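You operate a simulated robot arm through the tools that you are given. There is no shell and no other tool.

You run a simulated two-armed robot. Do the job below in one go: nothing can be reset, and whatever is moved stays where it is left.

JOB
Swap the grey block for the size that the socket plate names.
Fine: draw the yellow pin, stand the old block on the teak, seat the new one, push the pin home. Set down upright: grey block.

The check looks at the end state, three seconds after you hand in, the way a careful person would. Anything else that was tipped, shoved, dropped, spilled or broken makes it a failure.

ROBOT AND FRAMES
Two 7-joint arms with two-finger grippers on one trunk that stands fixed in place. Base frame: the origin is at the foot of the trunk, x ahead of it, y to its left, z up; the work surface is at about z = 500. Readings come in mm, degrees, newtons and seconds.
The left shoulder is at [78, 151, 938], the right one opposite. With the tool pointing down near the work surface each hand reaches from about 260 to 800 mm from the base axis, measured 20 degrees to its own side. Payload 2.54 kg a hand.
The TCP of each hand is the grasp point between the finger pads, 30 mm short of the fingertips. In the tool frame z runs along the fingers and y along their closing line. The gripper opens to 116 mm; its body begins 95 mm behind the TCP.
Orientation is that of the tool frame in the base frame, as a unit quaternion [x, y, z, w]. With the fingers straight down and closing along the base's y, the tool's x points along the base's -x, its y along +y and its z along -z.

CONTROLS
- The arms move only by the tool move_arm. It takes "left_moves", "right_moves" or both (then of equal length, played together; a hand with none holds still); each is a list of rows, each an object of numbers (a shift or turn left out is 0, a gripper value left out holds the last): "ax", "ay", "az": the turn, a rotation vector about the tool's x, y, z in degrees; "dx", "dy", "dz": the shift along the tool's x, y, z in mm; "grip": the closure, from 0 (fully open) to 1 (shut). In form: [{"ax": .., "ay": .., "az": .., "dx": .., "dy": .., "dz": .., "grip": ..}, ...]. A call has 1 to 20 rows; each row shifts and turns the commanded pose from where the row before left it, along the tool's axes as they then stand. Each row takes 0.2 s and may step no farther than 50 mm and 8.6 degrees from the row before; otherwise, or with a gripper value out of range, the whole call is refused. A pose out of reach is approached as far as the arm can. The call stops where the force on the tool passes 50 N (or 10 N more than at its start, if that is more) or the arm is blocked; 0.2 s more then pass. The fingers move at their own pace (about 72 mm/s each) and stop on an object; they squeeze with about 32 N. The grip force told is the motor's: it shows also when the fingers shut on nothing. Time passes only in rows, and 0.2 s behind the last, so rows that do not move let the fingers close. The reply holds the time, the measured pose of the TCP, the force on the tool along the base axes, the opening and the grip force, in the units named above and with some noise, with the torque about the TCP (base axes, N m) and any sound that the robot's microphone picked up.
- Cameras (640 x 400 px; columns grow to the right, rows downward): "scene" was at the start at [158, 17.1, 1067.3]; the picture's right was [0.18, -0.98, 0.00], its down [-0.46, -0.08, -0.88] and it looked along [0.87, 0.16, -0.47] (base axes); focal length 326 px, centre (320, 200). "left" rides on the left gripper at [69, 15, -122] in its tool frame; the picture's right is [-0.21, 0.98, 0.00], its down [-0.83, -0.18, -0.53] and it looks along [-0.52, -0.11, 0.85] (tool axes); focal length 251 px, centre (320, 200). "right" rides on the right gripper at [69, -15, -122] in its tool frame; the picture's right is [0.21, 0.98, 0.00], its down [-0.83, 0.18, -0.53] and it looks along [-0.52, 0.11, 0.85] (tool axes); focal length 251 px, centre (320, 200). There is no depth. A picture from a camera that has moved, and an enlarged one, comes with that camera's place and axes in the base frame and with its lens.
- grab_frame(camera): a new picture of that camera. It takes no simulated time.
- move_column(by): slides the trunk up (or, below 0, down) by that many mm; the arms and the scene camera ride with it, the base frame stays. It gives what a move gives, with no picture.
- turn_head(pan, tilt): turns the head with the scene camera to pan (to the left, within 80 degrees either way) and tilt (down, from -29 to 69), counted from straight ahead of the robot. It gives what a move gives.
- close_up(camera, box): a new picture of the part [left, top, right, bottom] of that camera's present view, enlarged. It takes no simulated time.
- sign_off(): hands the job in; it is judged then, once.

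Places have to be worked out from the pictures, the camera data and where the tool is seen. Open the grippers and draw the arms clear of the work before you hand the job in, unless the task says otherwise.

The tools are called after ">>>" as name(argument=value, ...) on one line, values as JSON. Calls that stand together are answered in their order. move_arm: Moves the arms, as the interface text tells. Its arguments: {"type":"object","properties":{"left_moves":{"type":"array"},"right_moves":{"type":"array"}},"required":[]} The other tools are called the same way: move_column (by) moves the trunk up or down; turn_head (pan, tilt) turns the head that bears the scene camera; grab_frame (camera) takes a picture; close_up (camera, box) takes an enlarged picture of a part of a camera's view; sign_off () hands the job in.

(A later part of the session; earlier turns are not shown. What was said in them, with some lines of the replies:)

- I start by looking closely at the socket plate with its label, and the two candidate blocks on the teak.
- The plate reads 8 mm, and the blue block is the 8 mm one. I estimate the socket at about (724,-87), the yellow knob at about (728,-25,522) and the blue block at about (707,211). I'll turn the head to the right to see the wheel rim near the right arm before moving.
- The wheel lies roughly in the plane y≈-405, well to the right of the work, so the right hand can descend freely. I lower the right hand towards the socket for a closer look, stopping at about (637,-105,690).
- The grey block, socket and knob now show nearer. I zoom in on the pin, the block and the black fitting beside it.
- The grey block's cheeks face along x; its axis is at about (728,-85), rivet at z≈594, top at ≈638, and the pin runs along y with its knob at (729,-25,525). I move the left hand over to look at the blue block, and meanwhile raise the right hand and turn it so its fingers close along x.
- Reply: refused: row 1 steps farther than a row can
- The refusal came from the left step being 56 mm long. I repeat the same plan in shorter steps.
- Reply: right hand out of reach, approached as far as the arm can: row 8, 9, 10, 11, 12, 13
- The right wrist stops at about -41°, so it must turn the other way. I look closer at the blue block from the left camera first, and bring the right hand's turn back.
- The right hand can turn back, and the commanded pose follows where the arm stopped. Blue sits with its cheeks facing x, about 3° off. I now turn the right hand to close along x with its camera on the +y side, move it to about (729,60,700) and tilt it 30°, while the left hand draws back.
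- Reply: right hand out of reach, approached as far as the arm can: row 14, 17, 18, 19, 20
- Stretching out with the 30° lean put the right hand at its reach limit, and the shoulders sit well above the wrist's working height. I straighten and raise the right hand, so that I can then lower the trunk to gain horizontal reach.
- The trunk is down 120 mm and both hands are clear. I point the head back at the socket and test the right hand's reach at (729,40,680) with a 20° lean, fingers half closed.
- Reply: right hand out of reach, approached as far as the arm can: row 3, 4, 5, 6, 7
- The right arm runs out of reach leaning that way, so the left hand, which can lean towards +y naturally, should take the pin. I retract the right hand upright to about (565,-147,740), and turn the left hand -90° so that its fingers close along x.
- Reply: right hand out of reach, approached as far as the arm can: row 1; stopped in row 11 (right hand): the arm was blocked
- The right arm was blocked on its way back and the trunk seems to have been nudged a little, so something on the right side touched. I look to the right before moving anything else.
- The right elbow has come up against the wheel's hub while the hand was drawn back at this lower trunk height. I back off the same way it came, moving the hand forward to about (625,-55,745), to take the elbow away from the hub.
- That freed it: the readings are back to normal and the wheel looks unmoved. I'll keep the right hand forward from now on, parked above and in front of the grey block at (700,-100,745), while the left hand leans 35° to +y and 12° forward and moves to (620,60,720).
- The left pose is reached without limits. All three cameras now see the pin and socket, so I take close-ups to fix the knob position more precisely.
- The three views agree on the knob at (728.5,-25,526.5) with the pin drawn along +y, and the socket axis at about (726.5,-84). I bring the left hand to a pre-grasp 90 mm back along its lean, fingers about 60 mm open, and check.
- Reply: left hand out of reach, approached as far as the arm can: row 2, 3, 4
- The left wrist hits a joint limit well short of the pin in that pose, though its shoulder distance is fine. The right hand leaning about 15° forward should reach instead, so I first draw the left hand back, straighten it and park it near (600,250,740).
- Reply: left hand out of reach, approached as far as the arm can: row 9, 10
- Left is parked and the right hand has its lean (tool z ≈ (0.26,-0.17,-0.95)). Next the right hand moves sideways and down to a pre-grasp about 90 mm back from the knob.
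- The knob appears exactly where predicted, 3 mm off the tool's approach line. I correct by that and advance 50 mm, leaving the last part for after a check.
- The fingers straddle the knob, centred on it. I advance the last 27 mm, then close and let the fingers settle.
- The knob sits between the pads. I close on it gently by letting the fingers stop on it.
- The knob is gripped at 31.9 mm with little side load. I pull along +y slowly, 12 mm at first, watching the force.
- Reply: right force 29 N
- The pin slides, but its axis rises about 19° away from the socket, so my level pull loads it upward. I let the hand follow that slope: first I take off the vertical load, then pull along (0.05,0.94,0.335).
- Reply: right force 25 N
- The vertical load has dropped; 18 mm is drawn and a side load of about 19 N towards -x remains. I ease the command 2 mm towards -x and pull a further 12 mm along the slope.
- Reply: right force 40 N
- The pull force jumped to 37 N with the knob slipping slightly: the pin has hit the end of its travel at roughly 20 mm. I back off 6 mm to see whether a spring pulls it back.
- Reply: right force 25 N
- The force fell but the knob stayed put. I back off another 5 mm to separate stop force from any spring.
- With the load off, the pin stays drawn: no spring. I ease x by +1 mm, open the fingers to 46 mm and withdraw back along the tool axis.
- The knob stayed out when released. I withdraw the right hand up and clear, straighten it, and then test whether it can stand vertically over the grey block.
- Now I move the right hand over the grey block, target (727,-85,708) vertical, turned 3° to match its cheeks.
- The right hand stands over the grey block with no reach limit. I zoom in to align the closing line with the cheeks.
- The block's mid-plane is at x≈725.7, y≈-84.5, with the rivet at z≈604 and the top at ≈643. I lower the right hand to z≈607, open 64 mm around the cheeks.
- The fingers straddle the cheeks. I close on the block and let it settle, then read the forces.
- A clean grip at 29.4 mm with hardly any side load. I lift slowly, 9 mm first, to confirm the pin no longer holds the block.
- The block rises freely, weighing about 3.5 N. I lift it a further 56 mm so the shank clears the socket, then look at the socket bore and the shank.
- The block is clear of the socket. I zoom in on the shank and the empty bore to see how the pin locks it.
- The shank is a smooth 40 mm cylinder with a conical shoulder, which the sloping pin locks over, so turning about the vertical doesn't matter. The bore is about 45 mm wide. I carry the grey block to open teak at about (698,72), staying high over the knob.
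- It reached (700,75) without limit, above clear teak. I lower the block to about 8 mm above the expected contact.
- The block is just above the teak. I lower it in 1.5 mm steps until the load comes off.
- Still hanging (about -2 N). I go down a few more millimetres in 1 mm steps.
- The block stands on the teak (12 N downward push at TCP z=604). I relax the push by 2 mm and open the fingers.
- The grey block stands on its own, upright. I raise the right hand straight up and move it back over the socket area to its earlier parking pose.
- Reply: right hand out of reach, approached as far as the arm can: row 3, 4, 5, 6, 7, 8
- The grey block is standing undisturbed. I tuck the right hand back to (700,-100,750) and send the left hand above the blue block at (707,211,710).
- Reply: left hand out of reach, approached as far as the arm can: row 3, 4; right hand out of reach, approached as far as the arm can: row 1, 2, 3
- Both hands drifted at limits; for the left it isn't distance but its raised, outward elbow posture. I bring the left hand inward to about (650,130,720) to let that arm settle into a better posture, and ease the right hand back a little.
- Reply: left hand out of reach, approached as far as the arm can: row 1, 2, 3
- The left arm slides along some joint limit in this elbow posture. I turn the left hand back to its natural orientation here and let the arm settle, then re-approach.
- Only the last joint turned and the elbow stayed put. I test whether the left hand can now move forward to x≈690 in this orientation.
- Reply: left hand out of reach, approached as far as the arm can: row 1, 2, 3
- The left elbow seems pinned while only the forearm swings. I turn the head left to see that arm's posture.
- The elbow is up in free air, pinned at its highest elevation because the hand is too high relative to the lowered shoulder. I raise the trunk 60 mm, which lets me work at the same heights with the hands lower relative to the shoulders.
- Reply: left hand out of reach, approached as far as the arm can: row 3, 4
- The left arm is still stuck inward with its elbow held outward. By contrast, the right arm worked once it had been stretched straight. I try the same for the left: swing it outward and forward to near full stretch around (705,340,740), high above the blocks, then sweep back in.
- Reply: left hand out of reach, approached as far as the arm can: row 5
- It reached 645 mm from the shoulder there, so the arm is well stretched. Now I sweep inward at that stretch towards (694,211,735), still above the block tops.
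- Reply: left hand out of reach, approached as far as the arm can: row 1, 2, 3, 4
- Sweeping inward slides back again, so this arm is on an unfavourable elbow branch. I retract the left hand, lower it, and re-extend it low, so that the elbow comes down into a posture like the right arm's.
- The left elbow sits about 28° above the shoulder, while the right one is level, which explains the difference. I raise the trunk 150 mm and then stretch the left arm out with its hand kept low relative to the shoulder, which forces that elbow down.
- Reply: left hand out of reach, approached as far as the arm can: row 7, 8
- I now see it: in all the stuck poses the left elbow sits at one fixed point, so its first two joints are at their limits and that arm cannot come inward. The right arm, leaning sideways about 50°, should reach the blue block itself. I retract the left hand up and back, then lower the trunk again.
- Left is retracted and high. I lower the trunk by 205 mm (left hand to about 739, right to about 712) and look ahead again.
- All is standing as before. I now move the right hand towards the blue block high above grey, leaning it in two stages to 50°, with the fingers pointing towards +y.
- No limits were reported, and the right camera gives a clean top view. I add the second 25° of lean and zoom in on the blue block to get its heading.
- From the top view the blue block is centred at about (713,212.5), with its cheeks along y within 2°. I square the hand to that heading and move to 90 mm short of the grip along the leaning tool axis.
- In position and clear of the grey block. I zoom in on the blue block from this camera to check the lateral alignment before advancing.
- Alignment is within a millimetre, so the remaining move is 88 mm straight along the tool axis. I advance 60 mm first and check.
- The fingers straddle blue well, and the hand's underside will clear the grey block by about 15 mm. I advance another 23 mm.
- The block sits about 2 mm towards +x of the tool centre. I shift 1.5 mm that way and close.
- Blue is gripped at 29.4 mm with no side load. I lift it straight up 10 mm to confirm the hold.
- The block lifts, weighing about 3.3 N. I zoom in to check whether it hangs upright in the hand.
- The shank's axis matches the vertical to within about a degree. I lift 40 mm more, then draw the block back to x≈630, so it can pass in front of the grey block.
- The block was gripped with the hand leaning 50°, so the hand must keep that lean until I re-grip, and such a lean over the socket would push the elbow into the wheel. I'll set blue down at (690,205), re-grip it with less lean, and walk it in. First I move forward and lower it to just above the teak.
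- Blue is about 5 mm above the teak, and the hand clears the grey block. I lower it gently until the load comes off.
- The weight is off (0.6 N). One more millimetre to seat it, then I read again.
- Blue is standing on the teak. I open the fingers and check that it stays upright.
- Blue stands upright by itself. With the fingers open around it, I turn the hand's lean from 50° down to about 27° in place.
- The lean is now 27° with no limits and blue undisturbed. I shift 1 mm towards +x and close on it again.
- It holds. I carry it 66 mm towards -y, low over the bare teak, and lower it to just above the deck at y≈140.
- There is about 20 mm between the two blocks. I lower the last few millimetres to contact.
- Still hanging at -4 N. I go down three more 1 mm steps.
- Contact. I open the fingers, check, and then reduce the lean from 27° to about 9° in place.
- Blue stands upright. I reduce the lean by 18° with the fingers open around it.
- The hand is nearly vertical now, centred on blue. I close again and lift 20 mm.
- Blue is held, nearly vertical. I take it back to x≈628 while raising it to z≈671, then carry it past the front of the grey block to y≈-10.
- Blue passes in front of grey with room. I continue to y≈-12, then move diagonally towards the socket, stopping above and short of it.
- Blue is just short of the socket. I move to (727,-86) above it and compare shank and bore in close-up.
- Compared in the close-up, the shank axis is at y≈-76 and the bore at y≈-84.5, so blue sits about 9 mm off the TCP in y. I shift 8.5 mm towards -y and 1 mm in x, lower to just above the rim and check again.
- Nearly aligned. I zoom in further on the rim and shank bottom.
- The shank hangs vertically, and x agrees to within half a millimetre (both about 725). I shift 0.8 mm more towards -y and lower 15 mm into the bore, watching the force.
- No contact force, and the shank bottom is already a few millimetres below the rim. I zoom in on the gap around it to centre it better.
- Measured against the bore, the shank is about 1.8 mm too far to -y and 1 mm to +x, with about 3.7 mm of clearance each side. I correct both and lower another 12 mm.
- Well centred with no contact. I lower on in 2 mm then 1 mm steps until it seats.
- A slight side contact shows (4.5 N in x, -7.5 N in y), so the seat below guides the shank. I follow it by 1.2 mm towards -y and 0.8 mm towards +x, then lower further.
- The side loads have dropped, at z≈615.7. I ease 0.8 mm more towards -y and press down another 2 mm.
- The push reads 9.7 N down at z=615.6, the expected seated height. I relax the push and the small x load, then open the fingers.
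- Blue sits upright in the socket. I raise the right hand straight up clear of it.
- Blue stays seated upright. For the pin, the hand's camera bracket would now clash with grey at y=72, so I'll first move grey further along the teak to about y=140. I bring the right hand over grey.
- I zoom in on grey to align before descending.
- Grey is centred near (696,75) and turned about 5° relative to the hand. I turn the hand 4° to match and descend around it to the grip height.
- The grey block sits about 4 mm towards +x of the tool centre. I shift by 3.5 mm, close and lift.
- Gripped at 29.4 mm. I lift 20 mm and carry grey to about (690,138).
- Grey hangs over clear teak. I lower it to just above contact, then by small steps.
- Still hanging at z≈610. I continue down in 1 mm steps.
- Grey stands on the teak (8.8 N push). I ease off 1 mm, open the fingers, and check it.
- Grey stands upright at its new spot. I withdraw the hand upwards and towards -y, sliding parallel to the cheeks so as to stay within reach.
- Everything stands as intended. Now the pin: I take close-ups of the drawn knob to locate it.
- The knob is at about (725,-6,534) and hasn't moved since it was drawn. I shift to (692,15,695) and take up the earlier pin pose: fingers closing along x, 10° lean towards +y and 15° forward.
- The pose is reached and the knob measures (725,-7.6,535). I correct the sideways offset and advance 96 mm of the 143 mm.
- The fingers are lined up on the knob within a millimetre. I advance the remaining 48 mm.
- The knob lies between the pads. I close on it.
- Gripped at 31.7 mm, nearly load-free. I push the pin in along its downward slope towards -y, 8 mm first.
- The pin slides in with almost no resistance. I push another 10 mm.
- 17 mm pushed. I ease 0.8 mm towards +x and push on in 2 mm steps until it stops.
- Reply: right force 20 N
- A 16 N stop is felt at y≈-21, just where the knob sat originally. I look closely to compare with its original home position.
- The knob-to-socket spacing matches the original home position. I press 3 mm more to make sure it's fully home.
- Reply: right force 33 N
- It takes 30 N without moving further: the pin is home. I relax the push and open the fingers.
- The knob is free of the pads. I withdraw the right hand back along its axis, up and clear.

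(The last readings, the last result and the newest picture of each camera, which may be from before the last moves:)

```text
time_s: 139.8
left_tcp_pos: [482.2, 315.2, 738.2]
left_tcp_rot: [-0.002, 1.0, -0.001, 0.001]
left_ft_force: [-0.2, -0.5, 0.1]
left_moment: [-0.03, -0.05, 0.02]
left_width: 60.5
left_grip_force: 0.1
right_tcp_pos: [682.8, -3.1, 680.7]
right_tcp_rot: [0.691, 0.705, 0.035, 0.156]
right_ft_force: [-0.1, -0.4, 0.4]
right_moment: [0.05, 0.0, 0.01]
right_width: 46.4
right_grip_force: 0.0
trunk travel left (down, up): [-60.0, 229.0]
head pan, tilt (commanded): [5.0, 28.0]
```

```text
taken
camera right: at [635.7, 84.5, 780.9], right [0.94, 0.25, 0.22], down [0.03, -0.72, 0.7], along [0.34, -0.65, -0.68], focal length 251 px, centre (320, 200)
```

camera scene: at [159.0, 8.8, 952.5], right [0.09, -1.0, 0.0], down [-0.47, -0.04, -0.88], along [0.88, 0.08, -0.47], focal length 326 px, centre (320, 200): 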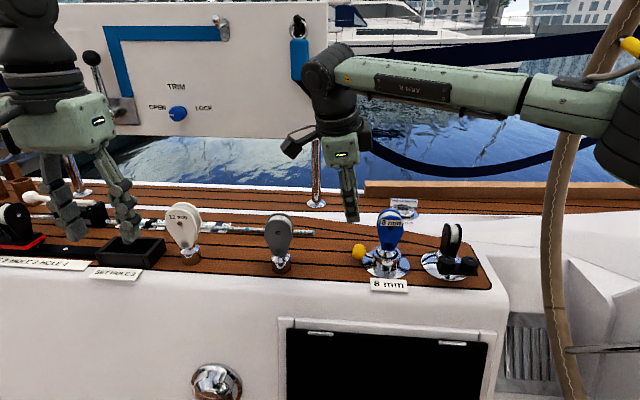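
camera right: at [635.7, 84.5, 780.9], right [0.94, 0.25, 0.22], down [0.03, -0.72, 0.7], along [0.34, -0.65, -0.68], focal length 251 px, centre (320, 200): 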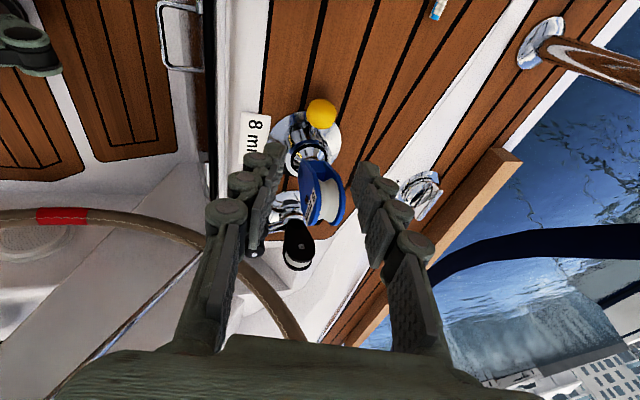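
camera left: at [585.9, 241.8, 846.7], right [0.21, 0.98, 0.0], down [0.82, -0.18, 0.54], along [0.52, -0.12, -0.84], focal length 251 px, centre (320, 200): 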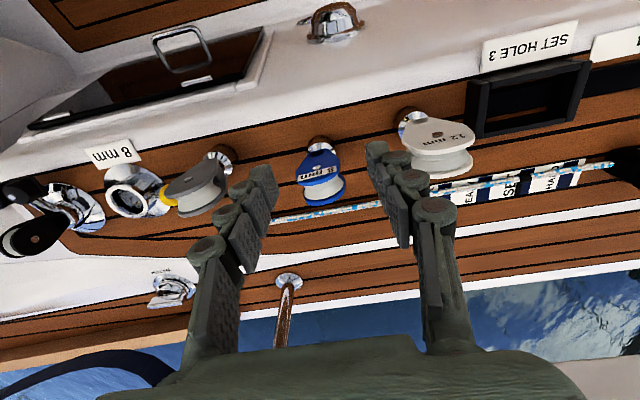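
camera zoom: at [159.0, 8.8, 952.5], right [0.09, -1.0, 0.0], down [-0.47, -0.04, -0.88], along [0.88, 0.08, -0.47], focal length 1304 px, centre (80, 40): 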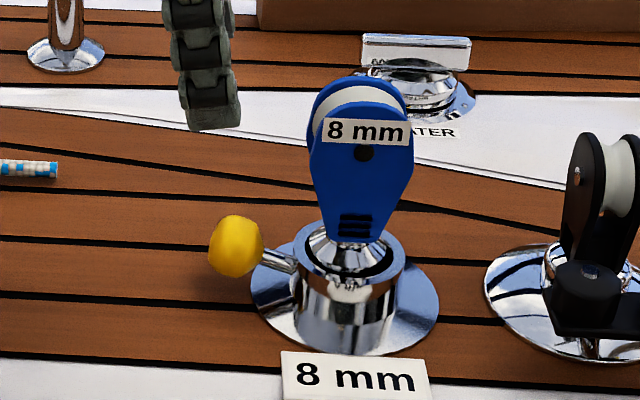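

Both the block and the pin look right. I turn the head to the same view as before the job, to compare the knob position with the original picture.

>>> turn_head(pan=0, tilt=28)

>>> close_up(camera="scene", box=[300, 190, 420, 290])

>>> close_up(camera="right", box=[260, 70, 370, 200])

```text
time_s: 140.5
left_tcp_pos: [483.4, 315.5, 737.9]
left_tcp_rot: [-0.002, 1.0, -0.001, 0.0]
left_ft_force: [-0.2, -0.7, 0.1]
left_moment: [-0.01, 0.03, 0.06]
left_width: 60.4
left_grip_force: 0.1
right_tcp_pos: [683.0, -2.9, 681.1]
right_tcp_rot: [0.691, 0.705, 0.036, 0.157]
right_ft_force: [0.3, -0.8, -0.1]
right_moment: [0.0, -0.04, -0.02]
right_width: 46.4
right_grip_force: 0.2
trunk travel left (down, up): [-60.0, 229.0]
head pan, tilt (commanded): [0.0, 28.0]
```

```text
4.00 times, centred on (360, 240) of scene
camera zoom: at [159.5, 0.9, 952.5], right [0.0, -1.0, 0.0], down [-0.47, 0.0, -0.88], along [0.88, 0.0, -0.47], focal length 1304 px, centre (160, 40)
```

zoom: 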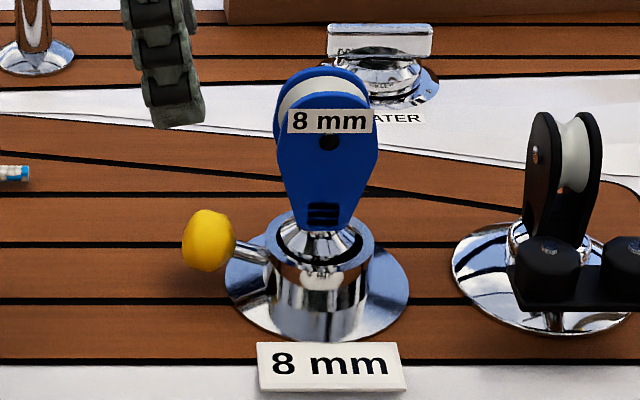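

```text
3.08 times, centred on (315, 135) of right
camera zoom: at [636.0, 84.4, 780.5], right [0.94, 0.25, 0.22], down [0.03, -0.72, 0.7], along [0.34, -0.65, -0.68], focal length 774 px, centre (335, 400)
```

zoom: 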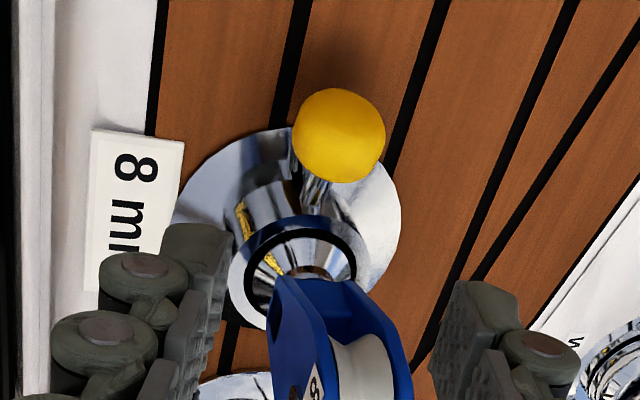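

The knob's position relative to the plate matches the original picture within a pixel, so the pin is home and the blue block stands in the socket. I open both grippers and raise the trunk to lift both arms clear.

>>> move_arm(left_moves=[{"grip": 0}, {}, {}, {}], right_moves=[{"dz": -30}, {"dz": -30, "grip": 0.3}, {"grip": 0}, {}])

>>> move_column(by=115)

>>> turn_head(pan=8, tilt=30)

>>> grab_frame(camera="scene")

>>> grab_frame(camera="left")

```text
time_s: 141.5
left_tcp_pos: [482.7, 314.2, 738.8]
left_tcp_rot: [-0.002, 1.0, -0.001, 0.001]
left_ft_force: [0.3, 0.0, -0.8]
left_moment: [-0.01, 0.02, 0.01]
left_width: 116.1
left_grip_force: 0.1
right_tcp_pos: [666.2, 7.3, 738.7]
right_tcp_rot: [0.691, 0.705, 0.035, 0.156]
right_ft_force: [0.0, -0.8, -0.3]
right_moment: [-0.01, 0.01, 0.02]
right_width: 115.9
right_grip_force: 0.0
trunk travel left (down, up): [-60.0, 229.0]
head pan, tilt (commanded): [0.0, 28.0]
```

```text
time_s: 143.0
left_tcp_pos: [483.9, 314.2, 853.2]
left_tcp_rot: [-0.003, 1.0, -0.001, 0.001]
left_ft_force: [0.3, -0.4, 0.0]
left_moment: [0.02, 0.0, 0.04]
left_width: 116.1
left_grip_force: 0.2
right_tcp_pos: [666.5, 8.2, 853.5]
right_tcp_rot: [0.691, 0.705, 0.035, 0.156]
right_ft_force: [-0.2, 0.2, 0.6]
right_moment: [-0.01, 0.01, -0.01]
right_width: 115.9
right_grip_force: 0.1
trunk travel left (down, up): [-175.0, 114.0]
head pan, tilt (commanded): [0.0, 28.0]
```

```text
time_s: 143.7
left_tcp_pos: [483.4, 315.1, 853.1]
left_tcp_rot: [-0.002, 1.0, -0.001, 0.001]
left_ft_force: [-1.1, -1.3, 0.2]
left_moment: [0.03, 0.0, 0.0]
left_width: 116.0
left_grip_force: 0.0
right_tcp_pos: [667.9, 8.9, 855.2]
right_tcp_rot: [0.691, 0.705, 0.036, 0.156]
right_ft_force: [0.4, 0.2, 0.5]
right_moment: [-0.01, 0.0, 0.02]
right_width: 115.9
right_grip_force: 0.0
trunk travel left (down, up): [-175.0, 114.0]
head pan, tilt (commanded): [8.0, 30.0]
```

```text
taken
camera scene: at [157.9, 13.4, 1064.4], right [0.14, -0.99, 0.0], down [-0.5, -0.07, -0.87], along [0.86, 0.12, -0.5], focal length 326 px, centre (320, 200)
```

scene: 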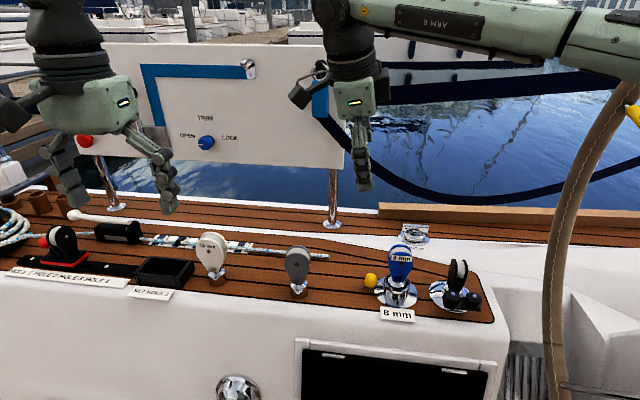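

```text
taken
camera left: at [414.5, 331.5, 975.7], right [0.21, 0.98, 0.0], down [0.83, -0.18, 0.54], along [0.52, -0.11, -0.84], focal length 251 px, centre (320, 200)
```

left: 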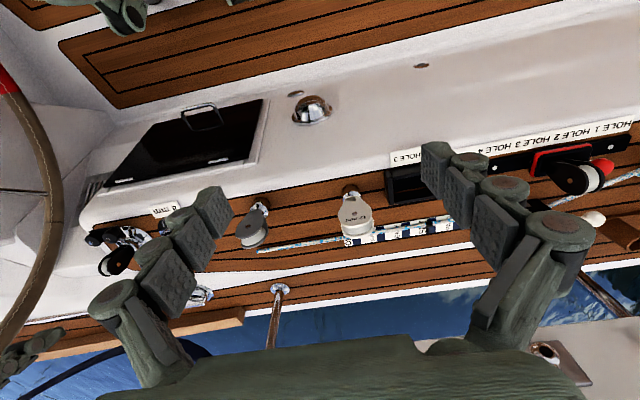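

Both hands are open and well above the work. One last close look at the blocks, pin and neighbours before handing in.

>>> close_up(camera="scene", box=[340, 220, 500, 330])

>>> close_up(camera="scene", box=[180, 210, 340, 320])

```text
3.64 times, centred on (420, 275) of scene
camera zoom: at [157.9, 13.4, 1064.4], right [0.14, -0.99, 0.0], down [-0.5, -0.07, -0.87], along [0.86, 0.12, -0.5], focal length 1186 px, centre (-44, -73)
```

zoom: 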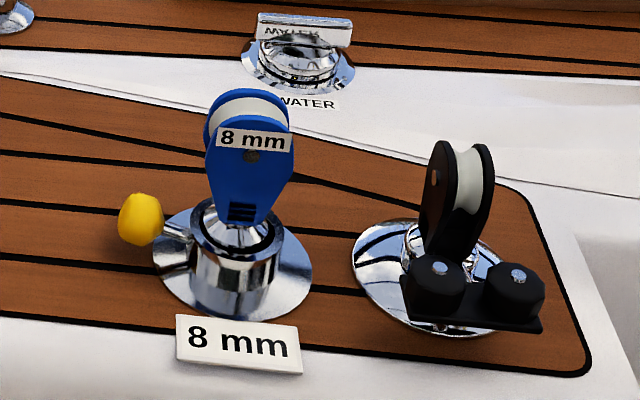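

```text
3.64 times, centred on (260, 265) of scene
camera zoom: at [157.9, 13.4, 1064.4], right [0.14, -0.99, 0.0], down [-0.5, -0.07, -0.87], along [0.86, 0.12, -0.5], focal length 1186 px, centre (538, -36)
```

zoom: 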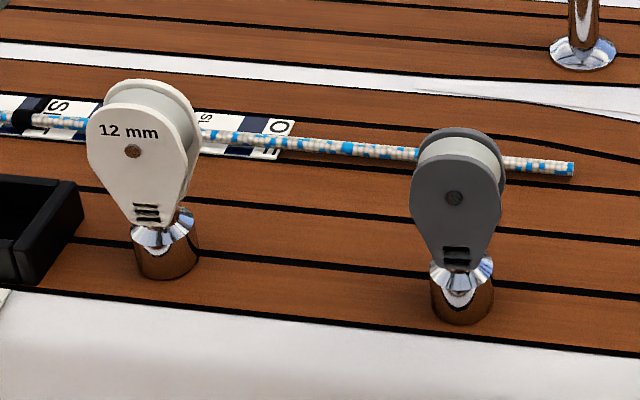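

The blue 8 mm block is seated with the yellow pin home. The grey block stands upright on the teak, the 12 mm block and the other fittings are undisturbed, and both hands are open and clear. I hand the job in.

>>> sign_off()

```text
The job is handed in.
```

The swap is done and handed in. The blue 8 mm block, the size on the socket plate, is in the socket with the yellow pin pushed home. The grey block stands upright on the teak.

- **Pin:** I drew it, and afterwards pushed it in until it took 30 N without moving. In the last picture it sits within a pixel of its original position. It has no spring.
- **Blue block:** it stands upright in the socket at the height I expected from the grey block. I did not tug on it to test the lock.
- **Grey block:** it stands on clear teak at about x 690, y 140 mm. I first set it down at y 72 and then moved it, because it would have been in the way of the hand working the pin.
- **Wheel contact:** early on, the right elbow bumped the steering wheel's hub while the arm was drawing back, and the arm stopped. I backed it off, and the wheel looked unmoved in the pictures.
- **Everything else:** the 12 mm block and the other fittings look undisturbed in the final close-ups.

Both grippers are open and raised well above the work.
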